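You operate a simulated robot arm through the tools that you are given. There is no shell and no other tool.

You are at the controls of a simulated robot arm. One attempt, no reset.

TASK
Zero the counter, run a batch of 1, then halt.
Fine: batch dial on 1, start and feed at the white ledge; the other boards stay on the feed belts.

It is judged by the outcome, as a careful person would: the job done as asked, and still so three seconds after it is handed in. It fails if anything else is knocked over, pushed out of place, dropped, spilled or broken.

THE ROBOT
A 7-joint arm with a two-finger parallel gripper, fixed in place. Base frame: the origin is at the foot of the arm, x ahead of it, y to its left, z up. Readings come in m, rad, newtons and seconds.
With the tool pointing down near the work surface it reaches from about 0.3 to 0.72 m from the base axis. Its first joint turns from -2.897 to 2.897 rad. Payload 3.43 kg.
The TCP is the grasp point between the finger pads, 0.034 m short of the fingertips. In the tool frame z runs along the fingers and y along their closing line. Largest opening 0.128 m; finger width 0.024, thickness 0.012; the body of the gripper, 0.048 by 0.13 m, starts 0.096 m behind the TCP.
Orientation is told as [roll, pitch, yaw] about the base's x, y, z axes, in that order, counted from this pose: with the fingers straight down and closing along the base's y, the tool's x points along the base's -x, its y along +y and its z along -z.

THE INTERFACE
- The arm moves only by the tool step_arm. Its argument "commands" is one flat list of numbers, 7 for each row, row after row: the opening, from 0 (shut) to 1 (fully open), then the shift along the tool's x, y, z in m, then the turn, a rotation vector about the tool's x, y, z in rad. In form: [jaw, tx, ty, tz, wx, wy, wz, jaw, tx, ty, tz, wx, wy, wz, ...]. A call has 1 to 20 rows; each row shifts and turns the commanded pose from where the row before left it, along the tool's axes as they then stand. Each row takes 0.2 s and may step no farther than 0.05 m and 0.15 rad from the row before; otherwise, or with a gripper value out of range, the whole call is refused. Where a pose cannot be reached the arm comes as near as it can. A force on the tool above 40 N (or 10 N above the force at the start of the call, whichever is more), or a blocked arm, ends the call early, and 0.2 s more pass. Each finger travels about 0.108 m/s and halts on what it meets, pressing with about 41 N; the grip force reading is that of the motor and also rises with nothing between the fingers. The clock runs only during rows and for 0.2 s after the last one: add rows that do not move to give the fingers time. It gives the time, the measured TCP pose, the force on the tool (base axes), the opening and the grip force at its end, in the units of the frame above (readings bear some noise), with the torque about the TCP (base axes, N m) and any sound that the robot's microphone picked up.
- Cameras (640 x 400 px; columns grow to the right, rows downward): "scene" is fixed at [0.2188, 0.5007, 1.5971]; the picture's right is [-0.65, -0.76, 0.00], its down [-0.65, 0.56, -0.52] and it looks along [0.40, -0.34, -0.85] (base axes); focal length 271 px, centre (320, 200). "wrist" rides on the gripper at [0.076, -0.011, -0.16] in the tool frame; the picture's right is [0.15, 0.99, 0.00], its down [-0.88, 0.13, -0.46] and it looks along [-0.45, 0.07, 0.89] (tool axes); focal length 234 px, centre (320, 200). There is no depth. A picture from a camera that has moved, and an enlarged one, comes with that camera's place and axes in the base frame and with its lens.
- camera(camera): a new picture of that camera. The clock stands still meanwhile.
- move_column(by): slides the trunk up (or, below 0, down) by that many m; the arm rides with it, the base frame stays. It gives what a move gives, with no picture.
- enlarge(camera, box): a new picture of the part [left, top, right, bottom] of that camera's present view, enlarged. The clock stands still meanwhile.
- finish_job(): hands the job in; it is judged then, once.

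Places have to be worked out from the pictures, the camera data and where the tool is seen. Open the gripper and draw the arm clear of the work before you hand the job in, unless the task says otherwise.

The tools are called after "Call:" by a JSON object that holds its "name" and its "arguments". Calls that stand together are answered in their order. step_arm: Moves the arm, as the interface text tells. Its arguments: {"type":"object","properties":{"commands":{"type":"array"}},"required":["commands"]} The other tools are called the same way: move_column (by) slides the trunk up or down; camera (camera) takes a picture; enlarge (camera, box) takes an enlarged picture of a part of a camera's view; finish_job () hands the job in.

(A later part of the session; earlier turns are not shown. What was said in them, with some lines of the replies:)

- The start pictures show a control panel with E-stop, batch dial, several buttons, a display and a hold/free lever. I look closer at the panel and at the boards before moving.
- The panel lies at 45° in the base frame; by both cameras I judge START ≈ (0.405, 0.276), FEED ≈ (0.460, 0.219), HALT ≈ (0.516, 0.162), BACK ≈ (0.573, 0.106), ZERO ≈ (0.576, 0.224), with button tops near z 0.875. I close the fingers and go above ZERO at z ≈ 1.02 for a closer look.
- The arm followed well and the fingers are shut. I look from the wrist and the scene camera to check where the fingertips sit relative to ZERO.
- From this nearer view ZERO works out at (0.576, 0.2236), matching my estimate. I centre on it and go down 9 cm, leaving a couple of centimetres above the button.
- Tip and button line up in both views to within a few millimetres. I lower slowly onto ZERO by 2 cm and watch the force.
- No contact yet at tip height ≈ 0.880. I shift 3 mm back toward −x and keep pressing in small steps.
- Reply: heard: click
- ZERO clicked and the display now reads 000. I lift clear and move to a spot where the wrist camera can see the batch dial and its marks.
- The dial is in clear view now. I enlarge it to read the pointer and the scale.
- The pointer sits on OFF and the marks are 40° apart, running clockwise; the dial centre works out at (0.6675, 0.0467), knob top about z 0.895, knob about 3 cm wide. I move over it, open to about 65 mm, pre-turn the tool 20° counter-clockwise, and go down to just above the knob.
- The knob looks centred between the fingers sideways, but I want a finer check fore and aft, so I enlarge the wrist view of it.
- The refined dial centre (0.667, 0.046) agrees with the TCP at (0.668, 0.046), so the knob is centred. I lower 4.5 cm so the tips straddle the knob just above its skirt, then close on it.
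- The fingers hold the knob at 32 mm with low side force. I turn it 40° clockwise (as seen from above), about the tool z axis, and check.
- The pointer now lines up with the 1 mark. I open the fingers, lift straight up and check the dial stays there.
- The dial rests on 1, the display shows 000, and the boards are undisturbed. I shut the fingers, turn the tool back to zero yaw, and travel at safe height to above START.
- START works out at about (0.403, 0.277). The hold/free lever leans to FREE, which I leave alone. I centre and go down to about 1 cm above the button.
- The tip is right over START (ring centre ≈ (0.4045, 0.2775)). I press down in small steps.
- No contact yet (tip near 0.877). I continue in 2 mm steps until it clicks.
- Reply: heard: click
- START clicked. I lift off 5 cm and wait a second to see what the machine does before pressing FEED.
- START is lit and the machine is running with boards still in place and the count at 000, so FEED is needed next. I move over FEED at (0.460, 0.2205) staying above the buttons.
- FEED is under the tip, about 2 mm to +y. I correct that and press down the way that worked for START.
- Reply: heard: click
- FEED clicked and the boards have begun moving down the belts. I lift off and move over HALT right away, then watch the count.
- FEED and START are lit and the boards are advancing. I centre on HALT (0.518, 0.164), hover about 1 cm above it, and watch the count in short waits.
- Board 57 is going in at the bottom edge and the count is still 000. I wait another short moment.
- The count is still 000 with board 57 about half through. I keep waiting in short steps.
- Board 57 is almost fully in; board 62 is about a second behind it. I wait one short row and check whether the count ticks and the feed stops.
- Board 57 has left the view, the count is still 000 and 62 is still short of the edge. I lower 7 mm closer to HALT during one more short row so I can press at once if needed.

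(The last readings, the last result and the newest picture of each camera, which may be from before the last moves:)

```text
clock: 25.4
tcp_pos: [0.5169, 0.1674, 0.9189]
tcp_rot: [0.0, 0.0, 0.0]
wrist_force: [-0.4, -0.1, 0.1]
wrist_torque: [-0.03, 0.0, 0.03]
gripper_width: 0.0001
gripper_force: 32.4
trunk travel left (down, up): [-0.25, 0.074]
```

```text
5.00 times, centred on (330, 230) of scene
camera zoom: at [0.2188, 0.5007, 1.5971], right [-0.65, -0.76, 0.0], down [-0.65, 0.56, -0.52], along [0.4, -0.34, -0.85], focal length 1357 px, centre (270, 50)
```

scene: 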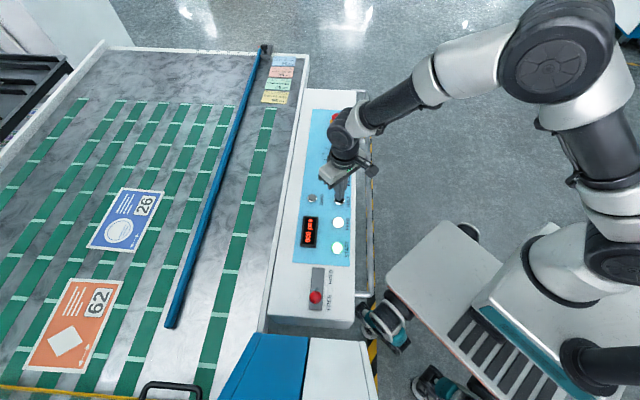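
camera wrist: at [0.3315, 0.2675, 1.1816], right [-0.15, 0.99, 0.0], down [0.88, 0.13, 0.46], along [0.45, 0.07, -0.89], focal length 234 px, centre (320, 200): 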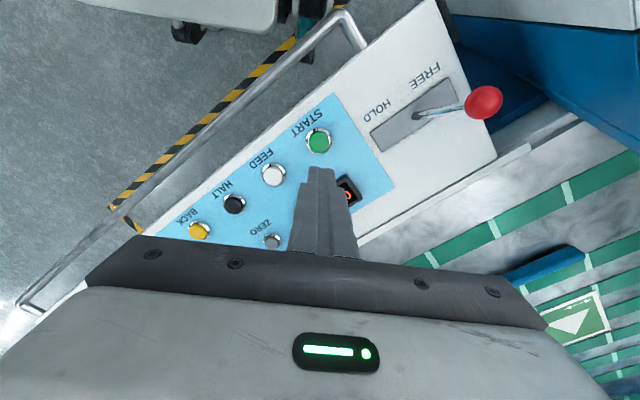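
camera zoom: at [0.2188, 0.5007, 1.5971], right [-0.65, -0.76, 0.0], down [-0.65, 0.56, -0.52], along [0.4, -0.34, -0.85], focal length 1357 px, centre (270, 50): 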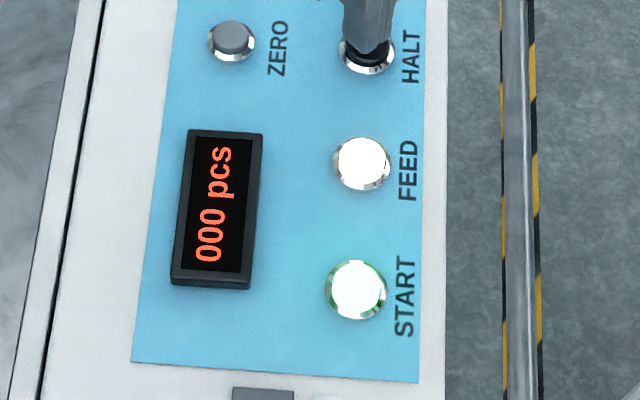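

Board 62 is still short of the yellow edge, FEED still lit, count 000. The counter is probably a little further in, so I allow one more short row, ready to halt if 62 starts going over.

Call:
{"name": "step_arm", "arguments": {"commands": [0, 0, 0, 0, 0, 0, 0]}}

Call:
{"name": "camera", "arguments": {"camera": "scene"}}

Call:
{"name": "enlarge", "arguments": {"camera": "scene", "box": [290, 190, 370, 270]}}

```text
clock: 25.8
tcp_pos: [0.5167, 0.1662, 0.9175]
tcp_rot: [0.0, 0.0, 0.0]
wrist_force: [-0.1, -0.3, -0.6]
wrist_torque: [-0.01, 0.0, 0.0]
gripper_width: 0.0001
gripper_force: 32.7
trunk travel left (down, up): [-0.25, 0.074]
```

```text
taken
```

scene: 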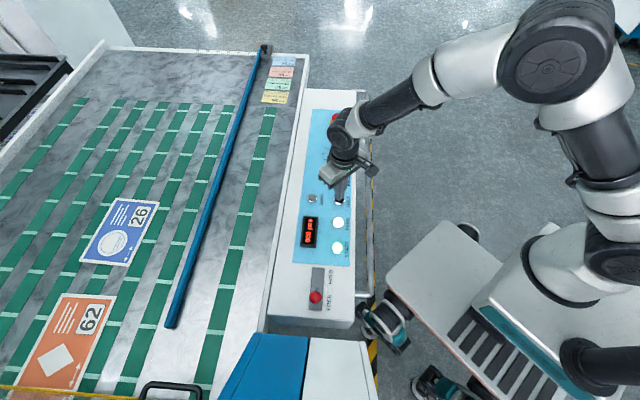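

```text
5.00 times, centred on (330, 230) of scene
camera zoom: at [0.2188, 0.5007, 1.5971], right [-0.65, -0.76, 0.0], down [-0.65, 0.56, -0.52], along [0.4, -0.34, -0.85], focal length 1357 px, centre (270, 50)
```

zoom: 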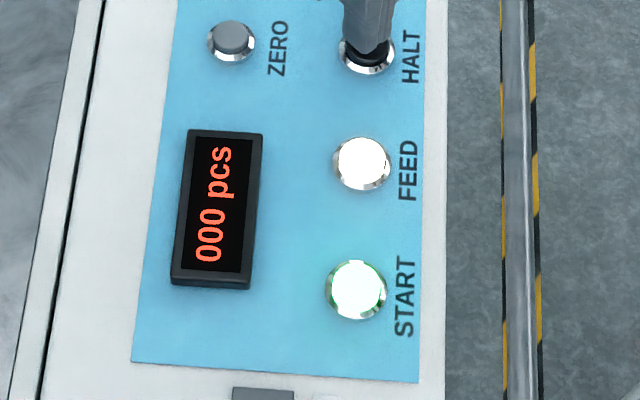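

Board 62's leading edge is now reaching the yellow line. The clock is stopped while I look, so I enlarge that area to understand what the yellow line is before deciding.

Call:
{"name": "enlarge", "arguments": {"camera": "scene", "box": [0, 280, 200, 400]}}

Call:
{"name": "camera", "arguments": {"camera": "wrist"}}

```text
3.20 times, centred on (100, 340) of scene
camera zoom: at [0.2188, 0.5007, 1.5971], right [-0.65, -0.76, 0.0], down [-0.65, 0.56, -0.52], along [0.4, -0.34, -0.85], focal length 868 px, centre (1024, -248)
```

zoom: 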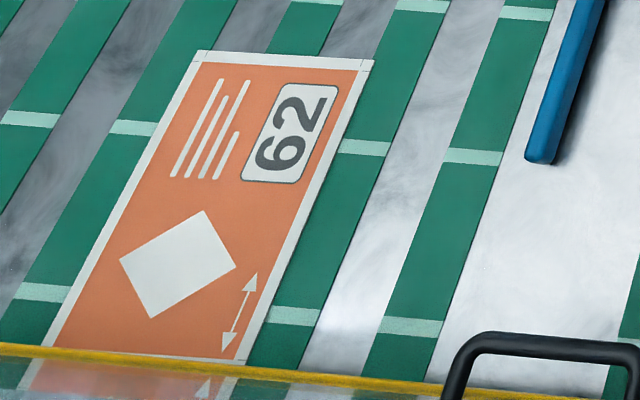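

```text
taken
camera wrist: at [0.441, 0.1549, 1.0792], right [-0.15, 0.99, 0.0], down [0.88, 0.13, 0.46], along [0.45, 0.07, -0.89], focal length 234 px, centre (320, 200)
```

wrist: 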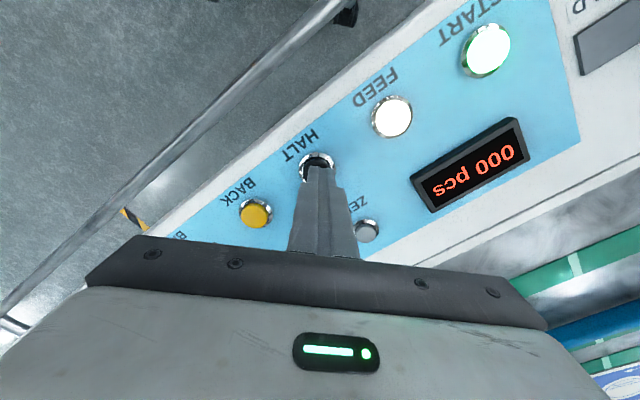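

The yellow line is just the edge of a clear guard; the belts continue beneath it, so 62 is still on the feed belts. I keep waiting in short steps with the tip ready over HALT.

Call:
{"name": "step_arm", "arguments": {"commands": [0, 0, 0, 0, 0, 0, 0]}}

Call:
{"name": "enlarge", "arguments": {"camera": "scene", "box": [0, 190, 370, 400]}}

```text
clock: 26.2
tcp_pos: [0.5177, 0.167, 0.9189]
tcp_rot: [0.0, -0.001, 0.001]
wrist_force: [-0.5, -0.3, -0.7]
wrist_torque: [0.01, -0.01, 0.01]
gripper_width: 0.0001
gripper_force: 32.3
trunk travel left (down, up): [-0.25, 0.074]
```

```text
1.73 times, centred on (185, 295) of scene
camera zoom: at [0.2188, 0.5007, 1.5971], right [-0.65, -0.76, 0.0], down [-0.65, 0.56, -0.52], along [0.4, -0.34, -0.85], focal length 469 px, centre (554, 36)
```

zoom: 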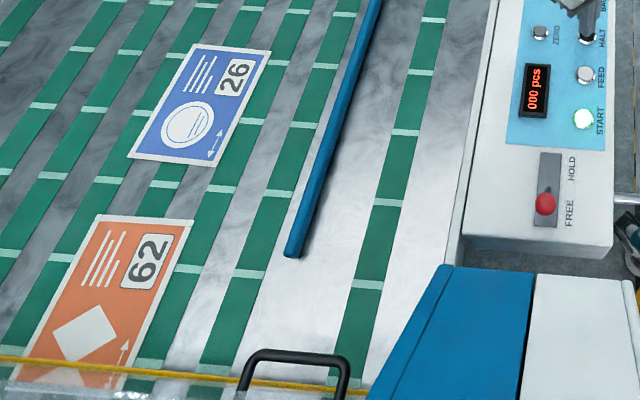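

The FEED lamp looks unlit now; I enlarge the panel to read lamp and count.

Call:
{"name": "enlarge", "arguments": {"camera": "scene", "box": [290, 190, 370, 270]}}

Call:
{"name": "enlarge", "arguments": {"camera": "scene", "box": [0, 280, 200, 400]}}

```text
5.00 times, centred on (330, 230) of scene
camera zoom: at [0.2188, 0.5007, 1.5971], right [-0.65, -0.76, 0.0], down [-0.65, 0.56, -0.52], along [0.4, -0.34, -0.85], focal length 1357 px, centre (270, 50)
```

zoom: 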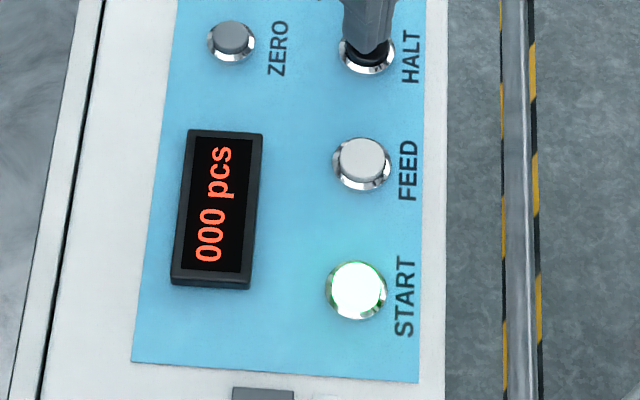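

```text
3.20 times, centred on (100, 340) of scene
camera zoom: at [0.2188, 0.5007, 1.5971], right [-0.65, -0.76, 0.0], down [-0.65, 0.56, -0.52], along [0.4, -0.34, -0.85], focal length 868 px, centre (1024, -248)
```

zoom: 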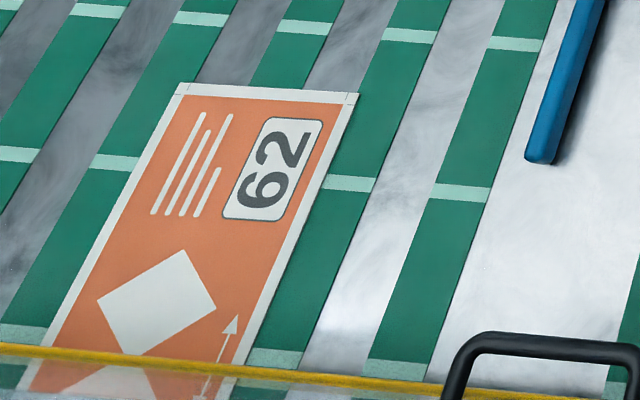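

The feed shut itself off after one board; 62 stays on the belts and the machine still runs with board 57 inside. I wait for the count to reach 001 before halting.

Call:
{"name": "step_arm", "arguments": {"commands": [0, 0, 0, 0, 0, 0, 0, 0, 0, 0, 0, 0, 0, 0, 0, 0, 0, 0, 0, 0, 0]}}

Call:
{"name": "enlarge", "arguments": {"camera": "scene", "box": [290, 190, 370, 270]}}

Call:
{"name": "camera", "arguments": {"camera": "scene"}}

```text
clock: 27.0
tcp_pos: [0.5176, 0.1665, 0.919]
tcp_rot: [0.001, -0.001, -0.001]
wrist_force: [-0.1, 0.1, -0.1]
wrist_torque: [0.01, 0.06, 0.02]
gripper_width: 0.0003
gripper_force: 33.1
trunk travel left (down, up): [-0.25, 0.074]
```

```text
5.00 times, centred on (330, 230) of scene
camera zoom: at [0.2188, 0.5007, 1.5971], right [-0.65, -0.76, 0.0], down [-0.65, 0.56, -0.52], along [0.4, -0.34, -0.85], focal length 1357 px, centre (270, 50)
```

zoom: 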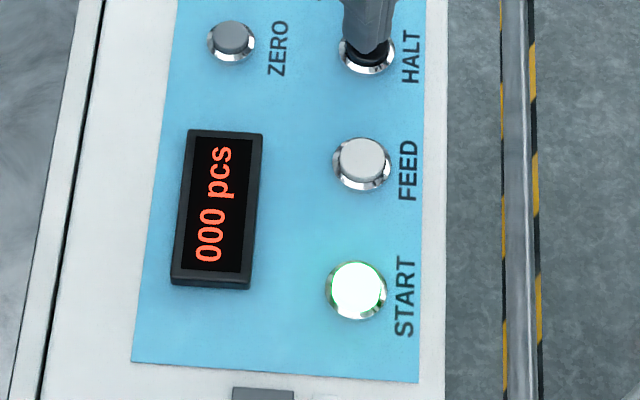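

```text
taken
```

scene: 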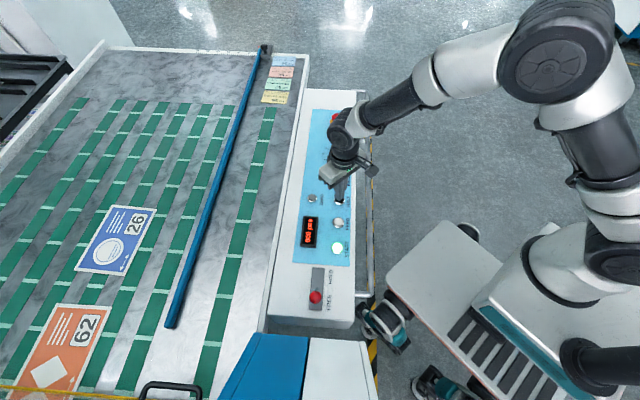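

The belts are stopped with 62 and 26 on them and the count still at 000. I go on waiting for board 57 to come through.

Call:
{"name": "step_arm", "arguments": {"commands": [0, 0, 0, 0, 0, 0, 0, 0, 0, 0, 0, 0, 0, 0, 0, 0, 0, 0, 0, 0, 0, 0, 0, 0, 0, 0, 0, 0, 0, 0, 0, 0, 0, 0, 0]}}

Call:
{"name": "enlarge", "arguments": {"camera": "scene", "box": [290, 190, 370, 270]}}

```text
clock: 28.2
tcp_pos: [0.5173, 0.1666, 0.9187]
tcp_rot: [-0.002, 0.002, 0.0]
wrist_force: [0.3, -0.8, -0.1]
wrist_torque: [0.01, 0.0, 0.02]
gripper_width: 0.0
gripper_force: 33.1
trunk travel left (down, up): [-0.25, 0.074]
```

```text
5.00 times, centred on (330, 230) of scene
camera zoom: at [0.2188, 0.5007, 1.5971], right [-0.65, -0.76, 0.0], down [-0.65, 0.56, -0.52], along [0.4, -0.34, -0.85], focal length 1357 px, centre (270, 50)
```

zoom: 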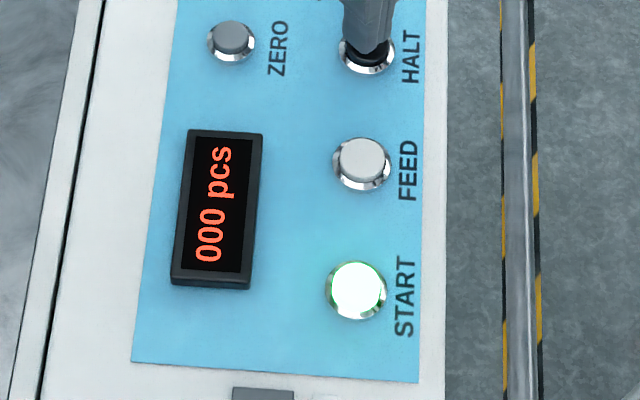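

Still 000, machine running. I wait two more seconds.

Call:
{"name": "step_arm", "arguments": {"commands": [0, 0, 0, 0, 0, 0, 0, 0, 0, 0, 0, 0, 0, 0, 0, 0, 0, 0, 0, 0, 0, 0, 0, 0, 0, 0, 0, 0, 0, 0, 0, 0, 0, 0, 0, 0, 0, 0, 0, 0, 0, 0, 0, 0, 0, 0, 0, 0, 0, 0, 0, 0, 0, 0, 0, 0]}}

Call:
{"name": "enlarge", "arguments": {"camera": "scene", "box": [290, 190, 370, 270]}}

Call:
{"name": "camera", "arguments": {"camera": "scene"}}

```text
clock: 30.0
tcp_pos: [0.5168, 0.1681, 0.9188]
tcp_rot: [0.0, 0.0, 0.0]
wrist_force: [-1.0, 0.2, -0.1]
wrist_torque: [0.02, 0.02, -0.01]
gripper_width: 0.0
gripper_force: 33.0
trunk travel left (down, up): [-0.25, 0.074]
```

```text
5.00 times, centred on (330, 230) of scene
camera zoom: at [0.2188, 0.5007, 1.5971], right [-0.65, -0.76, 0.0], down [-0.65, 0.56, -0.52], along [0.4, -0.34, -0.85], focal length 1357 px, centre (270, 50)
```

zoom: 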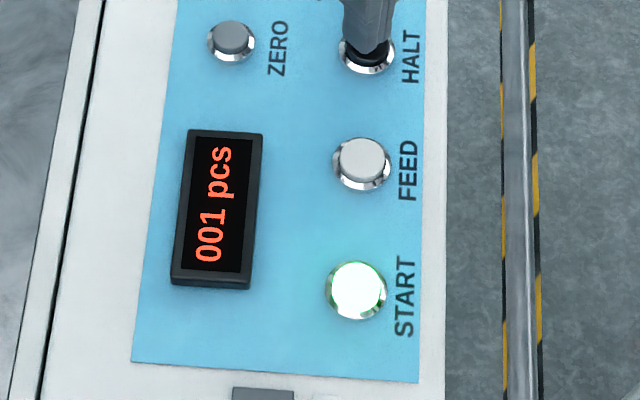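

```text
taken
```

scene: 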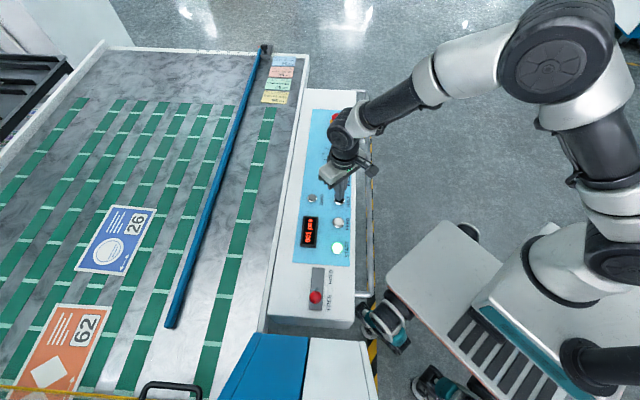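

The count reads 001 and the other two boards are still on the belts. I wait a little longer so board 57 can be fully delivered before I halt.

Call:
{"name": "step_arm", "arguments": {"commands": [0, 0, 0, 0, 0, 0, 0, 0, 0, 0, 0, 0, 0, 0, 0, 0, 0, 0, 0, 0, 0, 0, 0, 0, 0, 0, 0, 0, 0, 0, 0, 0, 0, 0, 0, 0, 0, 0, 0, 0, 0, 0, 0, 0, 0, 0, 0, 0, 0, 0, 0, 0, 0, 0, 0, 0, 0, 0, 0, 0, 0, 0, 0, 0, 0, 0, 0, 0, 0, 0]}}

Call:
{"name": "camera", "arguments": {"camera": "scene"}}

Call:
{"name": "enlarge", "arguments": {"camera": "scene", "box": [290, 190, 370, 270]}}

```text
clock: 32.2
tcp_pos: [0.5182, 0.1673, 0.9182]
tcp_rot: [0.0, -0.001, 0.001]
wrist_force: [-0.1, -0.1, -0.8]
wrist_torque: [-0.01, -0.03, 0.01]
gripper_width: 0.0001
gripper_force: 32.6
trunk travel left (down, up): [-0.25, 0.074]
```

```text
taken
```

scene: 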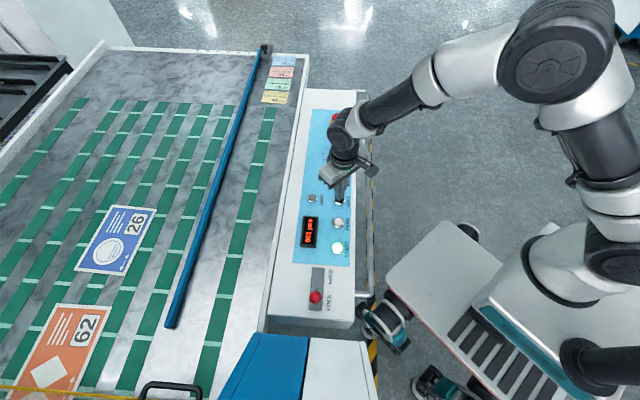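

```text
5.00 times, centred on (330, 230) of scene
camera zoom: at [0.2188, 0.5007, 1.5971], right [-0.65, -0.76, 0.0], down [-0.65, 0.56, -0.52], along [0.4, -0.34, -0.85], focal length 1357 px, centre (270, 50)
```

zoom: 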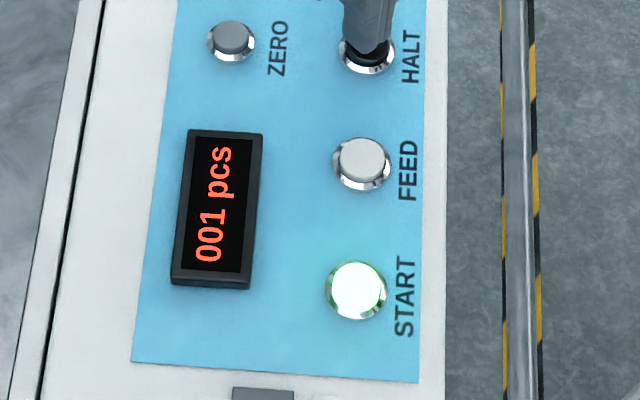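

Count is stable at 001, feed is off, START still lit. I nudge 2 mm to −y to centre and press HALT in small steps.

Call:
{"name": "step_arm", "arguments": {"commands": [0, 0, -0.002, 0.005, 0, 0, 0, 0, 0, 0, 0.003, 0, 0, 0, 0, 0, 0, 0.002, 0, 0, 0, 0, 0, 0, 0.002, 0, 0, 0]}}

Call:
{"name": "enlarge", "arguments": {"camera": "scene", "box": [290, 170, 390, 270]}}

```text
clock: 33.2
tcp_pos: [0.5159, 0.1661, 0.9065]
tcp_rot: [0.0, -0.003, 0.0]
wrist_force: [-0.5, -0.4, 1.5]
wrist_torque: [-0.01, 0.0, 0.01]
gripper_width: 0.0001
gripper_force: 32.7
trunk travel left (down, up): [-0.25, 0.074]
heard: click
```

```text
4.00 times, centred on (340, 220) of scene
camera zoom: at [0.2188, 0.5007, 1.5971], right [-0.65, -0.76, 0.0], down [-0.65, 0.56, -0.52], along [0.4, -0.34, -0.85], focal length 1085 px, centre (240, 120)
```

zoom: 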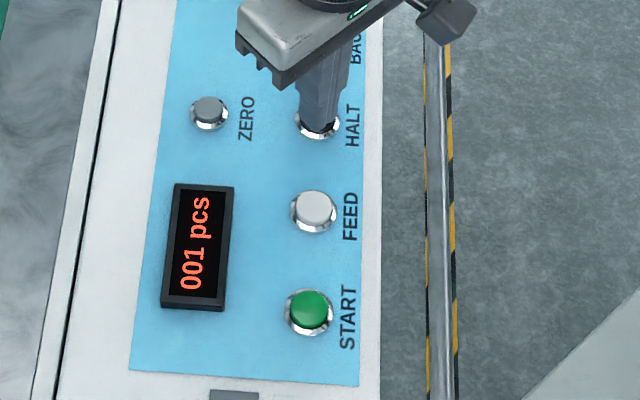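

HALT clicked and the START lamp went out, with the count at 001. I lift straight up, draw the arm back from the panel and open the gripper.

Call:
{"name": "step_arm", "arguments": {"commands": [0, 0, 0, -0.03, 0, 0, 0, 0, 0, 0, -0.045, 0, 0, 0, 0, 0, 0, -0.045, 0, 0, 0, 0.3, 0, 0, -0.045, 0, 0, 0, 0.6, 0, -0.02, -0.045, 0, 0, 0, 1, 0, -0.03, -0.035, 0, 0, 0, 1, 0.005, -0.035, -0.03, 0, 0, 0, 1, 0.005, -0.035, -0.02, 0, 0, 0, 1, 0, 0, 0, 0, 0, 0, 1, 0, 0, 0, 0, 0, 0]}}

Call:
{"name": "camera", "arguments": {"camera": "scene"}}

Call:
{"name": "camera", "arguments": {"camera": "wrist"}}

Call:
{"name": "enlarge", "arguments": {"camera": "scene", "box": [270, 100, 390, 320]}}

```text
clock: 35.4
tcp_pos: [0.5049, 0.0469, 1.1974]
tcp_rot: [-0.001, 0.0, -0.001]
wrist_force: [-0.2, -0.5, 0.2]
wrist_torque: [-0.02, 0.0, 0.0]
gripper_width: 0.128
gripper_force: 0.1
trunk travel left (down, up): [-0.25, 0.074]
```

```text
taken
```

scene: 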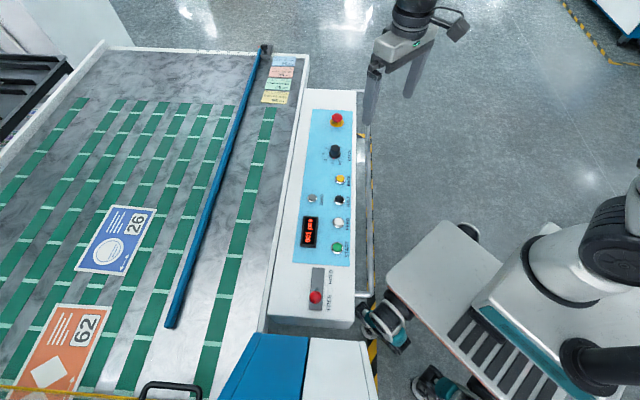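

```text
taken
camera wrist: at [0.4286, 0.0355, 1.3576], right [-0.15, 0.99, 0.0], down [0.88, 0.13, 0.46], along [0.45, 0.07, -0.89], focal length 234 px, centre (320, 200)
```

wrist: 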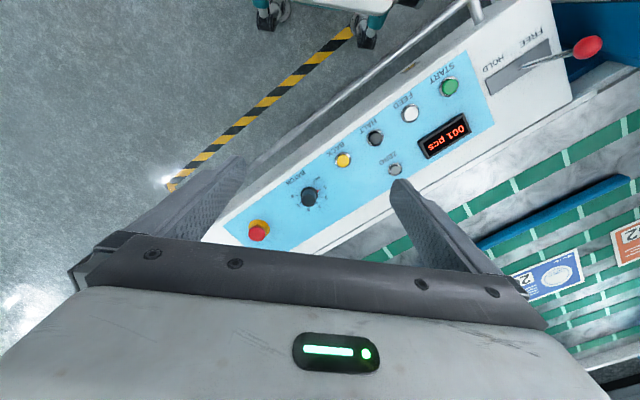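

```text
1.82 times, centred on (330, 210) of scene
camera zoom: at [0.2188, 0.5007, 1.5971], right [-0.65, -0.76, 0.0], down [-0.65, 0.56, -0.52], along [0.4, -0.34, -0.85], focal length 493 px, centre (302, 182)
```

zoom: 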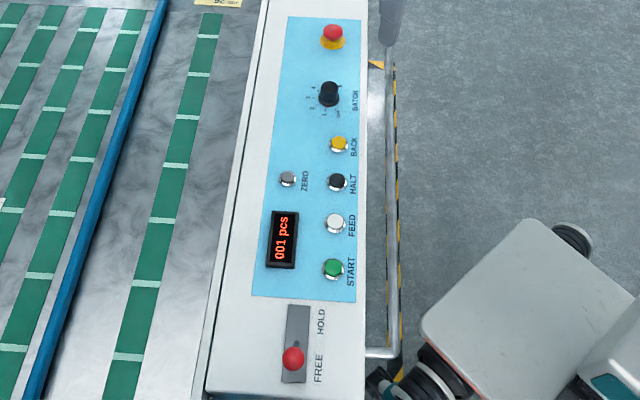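

The machine is halted with START and FEED dark. The count reads 001, the dial is on 1, boards 62 and 26 are on the feed belts, the lever and E-stop are untouched, and the arm is clear with the gripper open. I hand the job in.

Call:
{"name": "finish_job", "arguments": {}}

```text
The job is handed in.
```

The job is done and handed in: I zeroed the counter, ran one board as a batch of 1, and halted the machine.

- **Counter:** it went from 026 to 000 when I pressed ZERO, and read 001 once the batch finished.
- **Batch:** with the dial turned from OFF to 1, I pressed START and then FEED on the white console. Board 57 went through, and the feed stopped by itself after that one board.
- **Other boards:** 62 and 26 are still on the feed belts. Both moved forward while 57 was feeding, and the front edge of 62 is now under the clear guard.
- **Halt:** I pressed HALT after the count reached 001, and the START and FEED lamps are off.

I did not touch the HOLD/FREE lever (it stays at FREE), the BACK button or the emergency stop. The arm is clear of the panel with the gripper open. I couldn't see where board 57 came out; I am relying on the counter for that.
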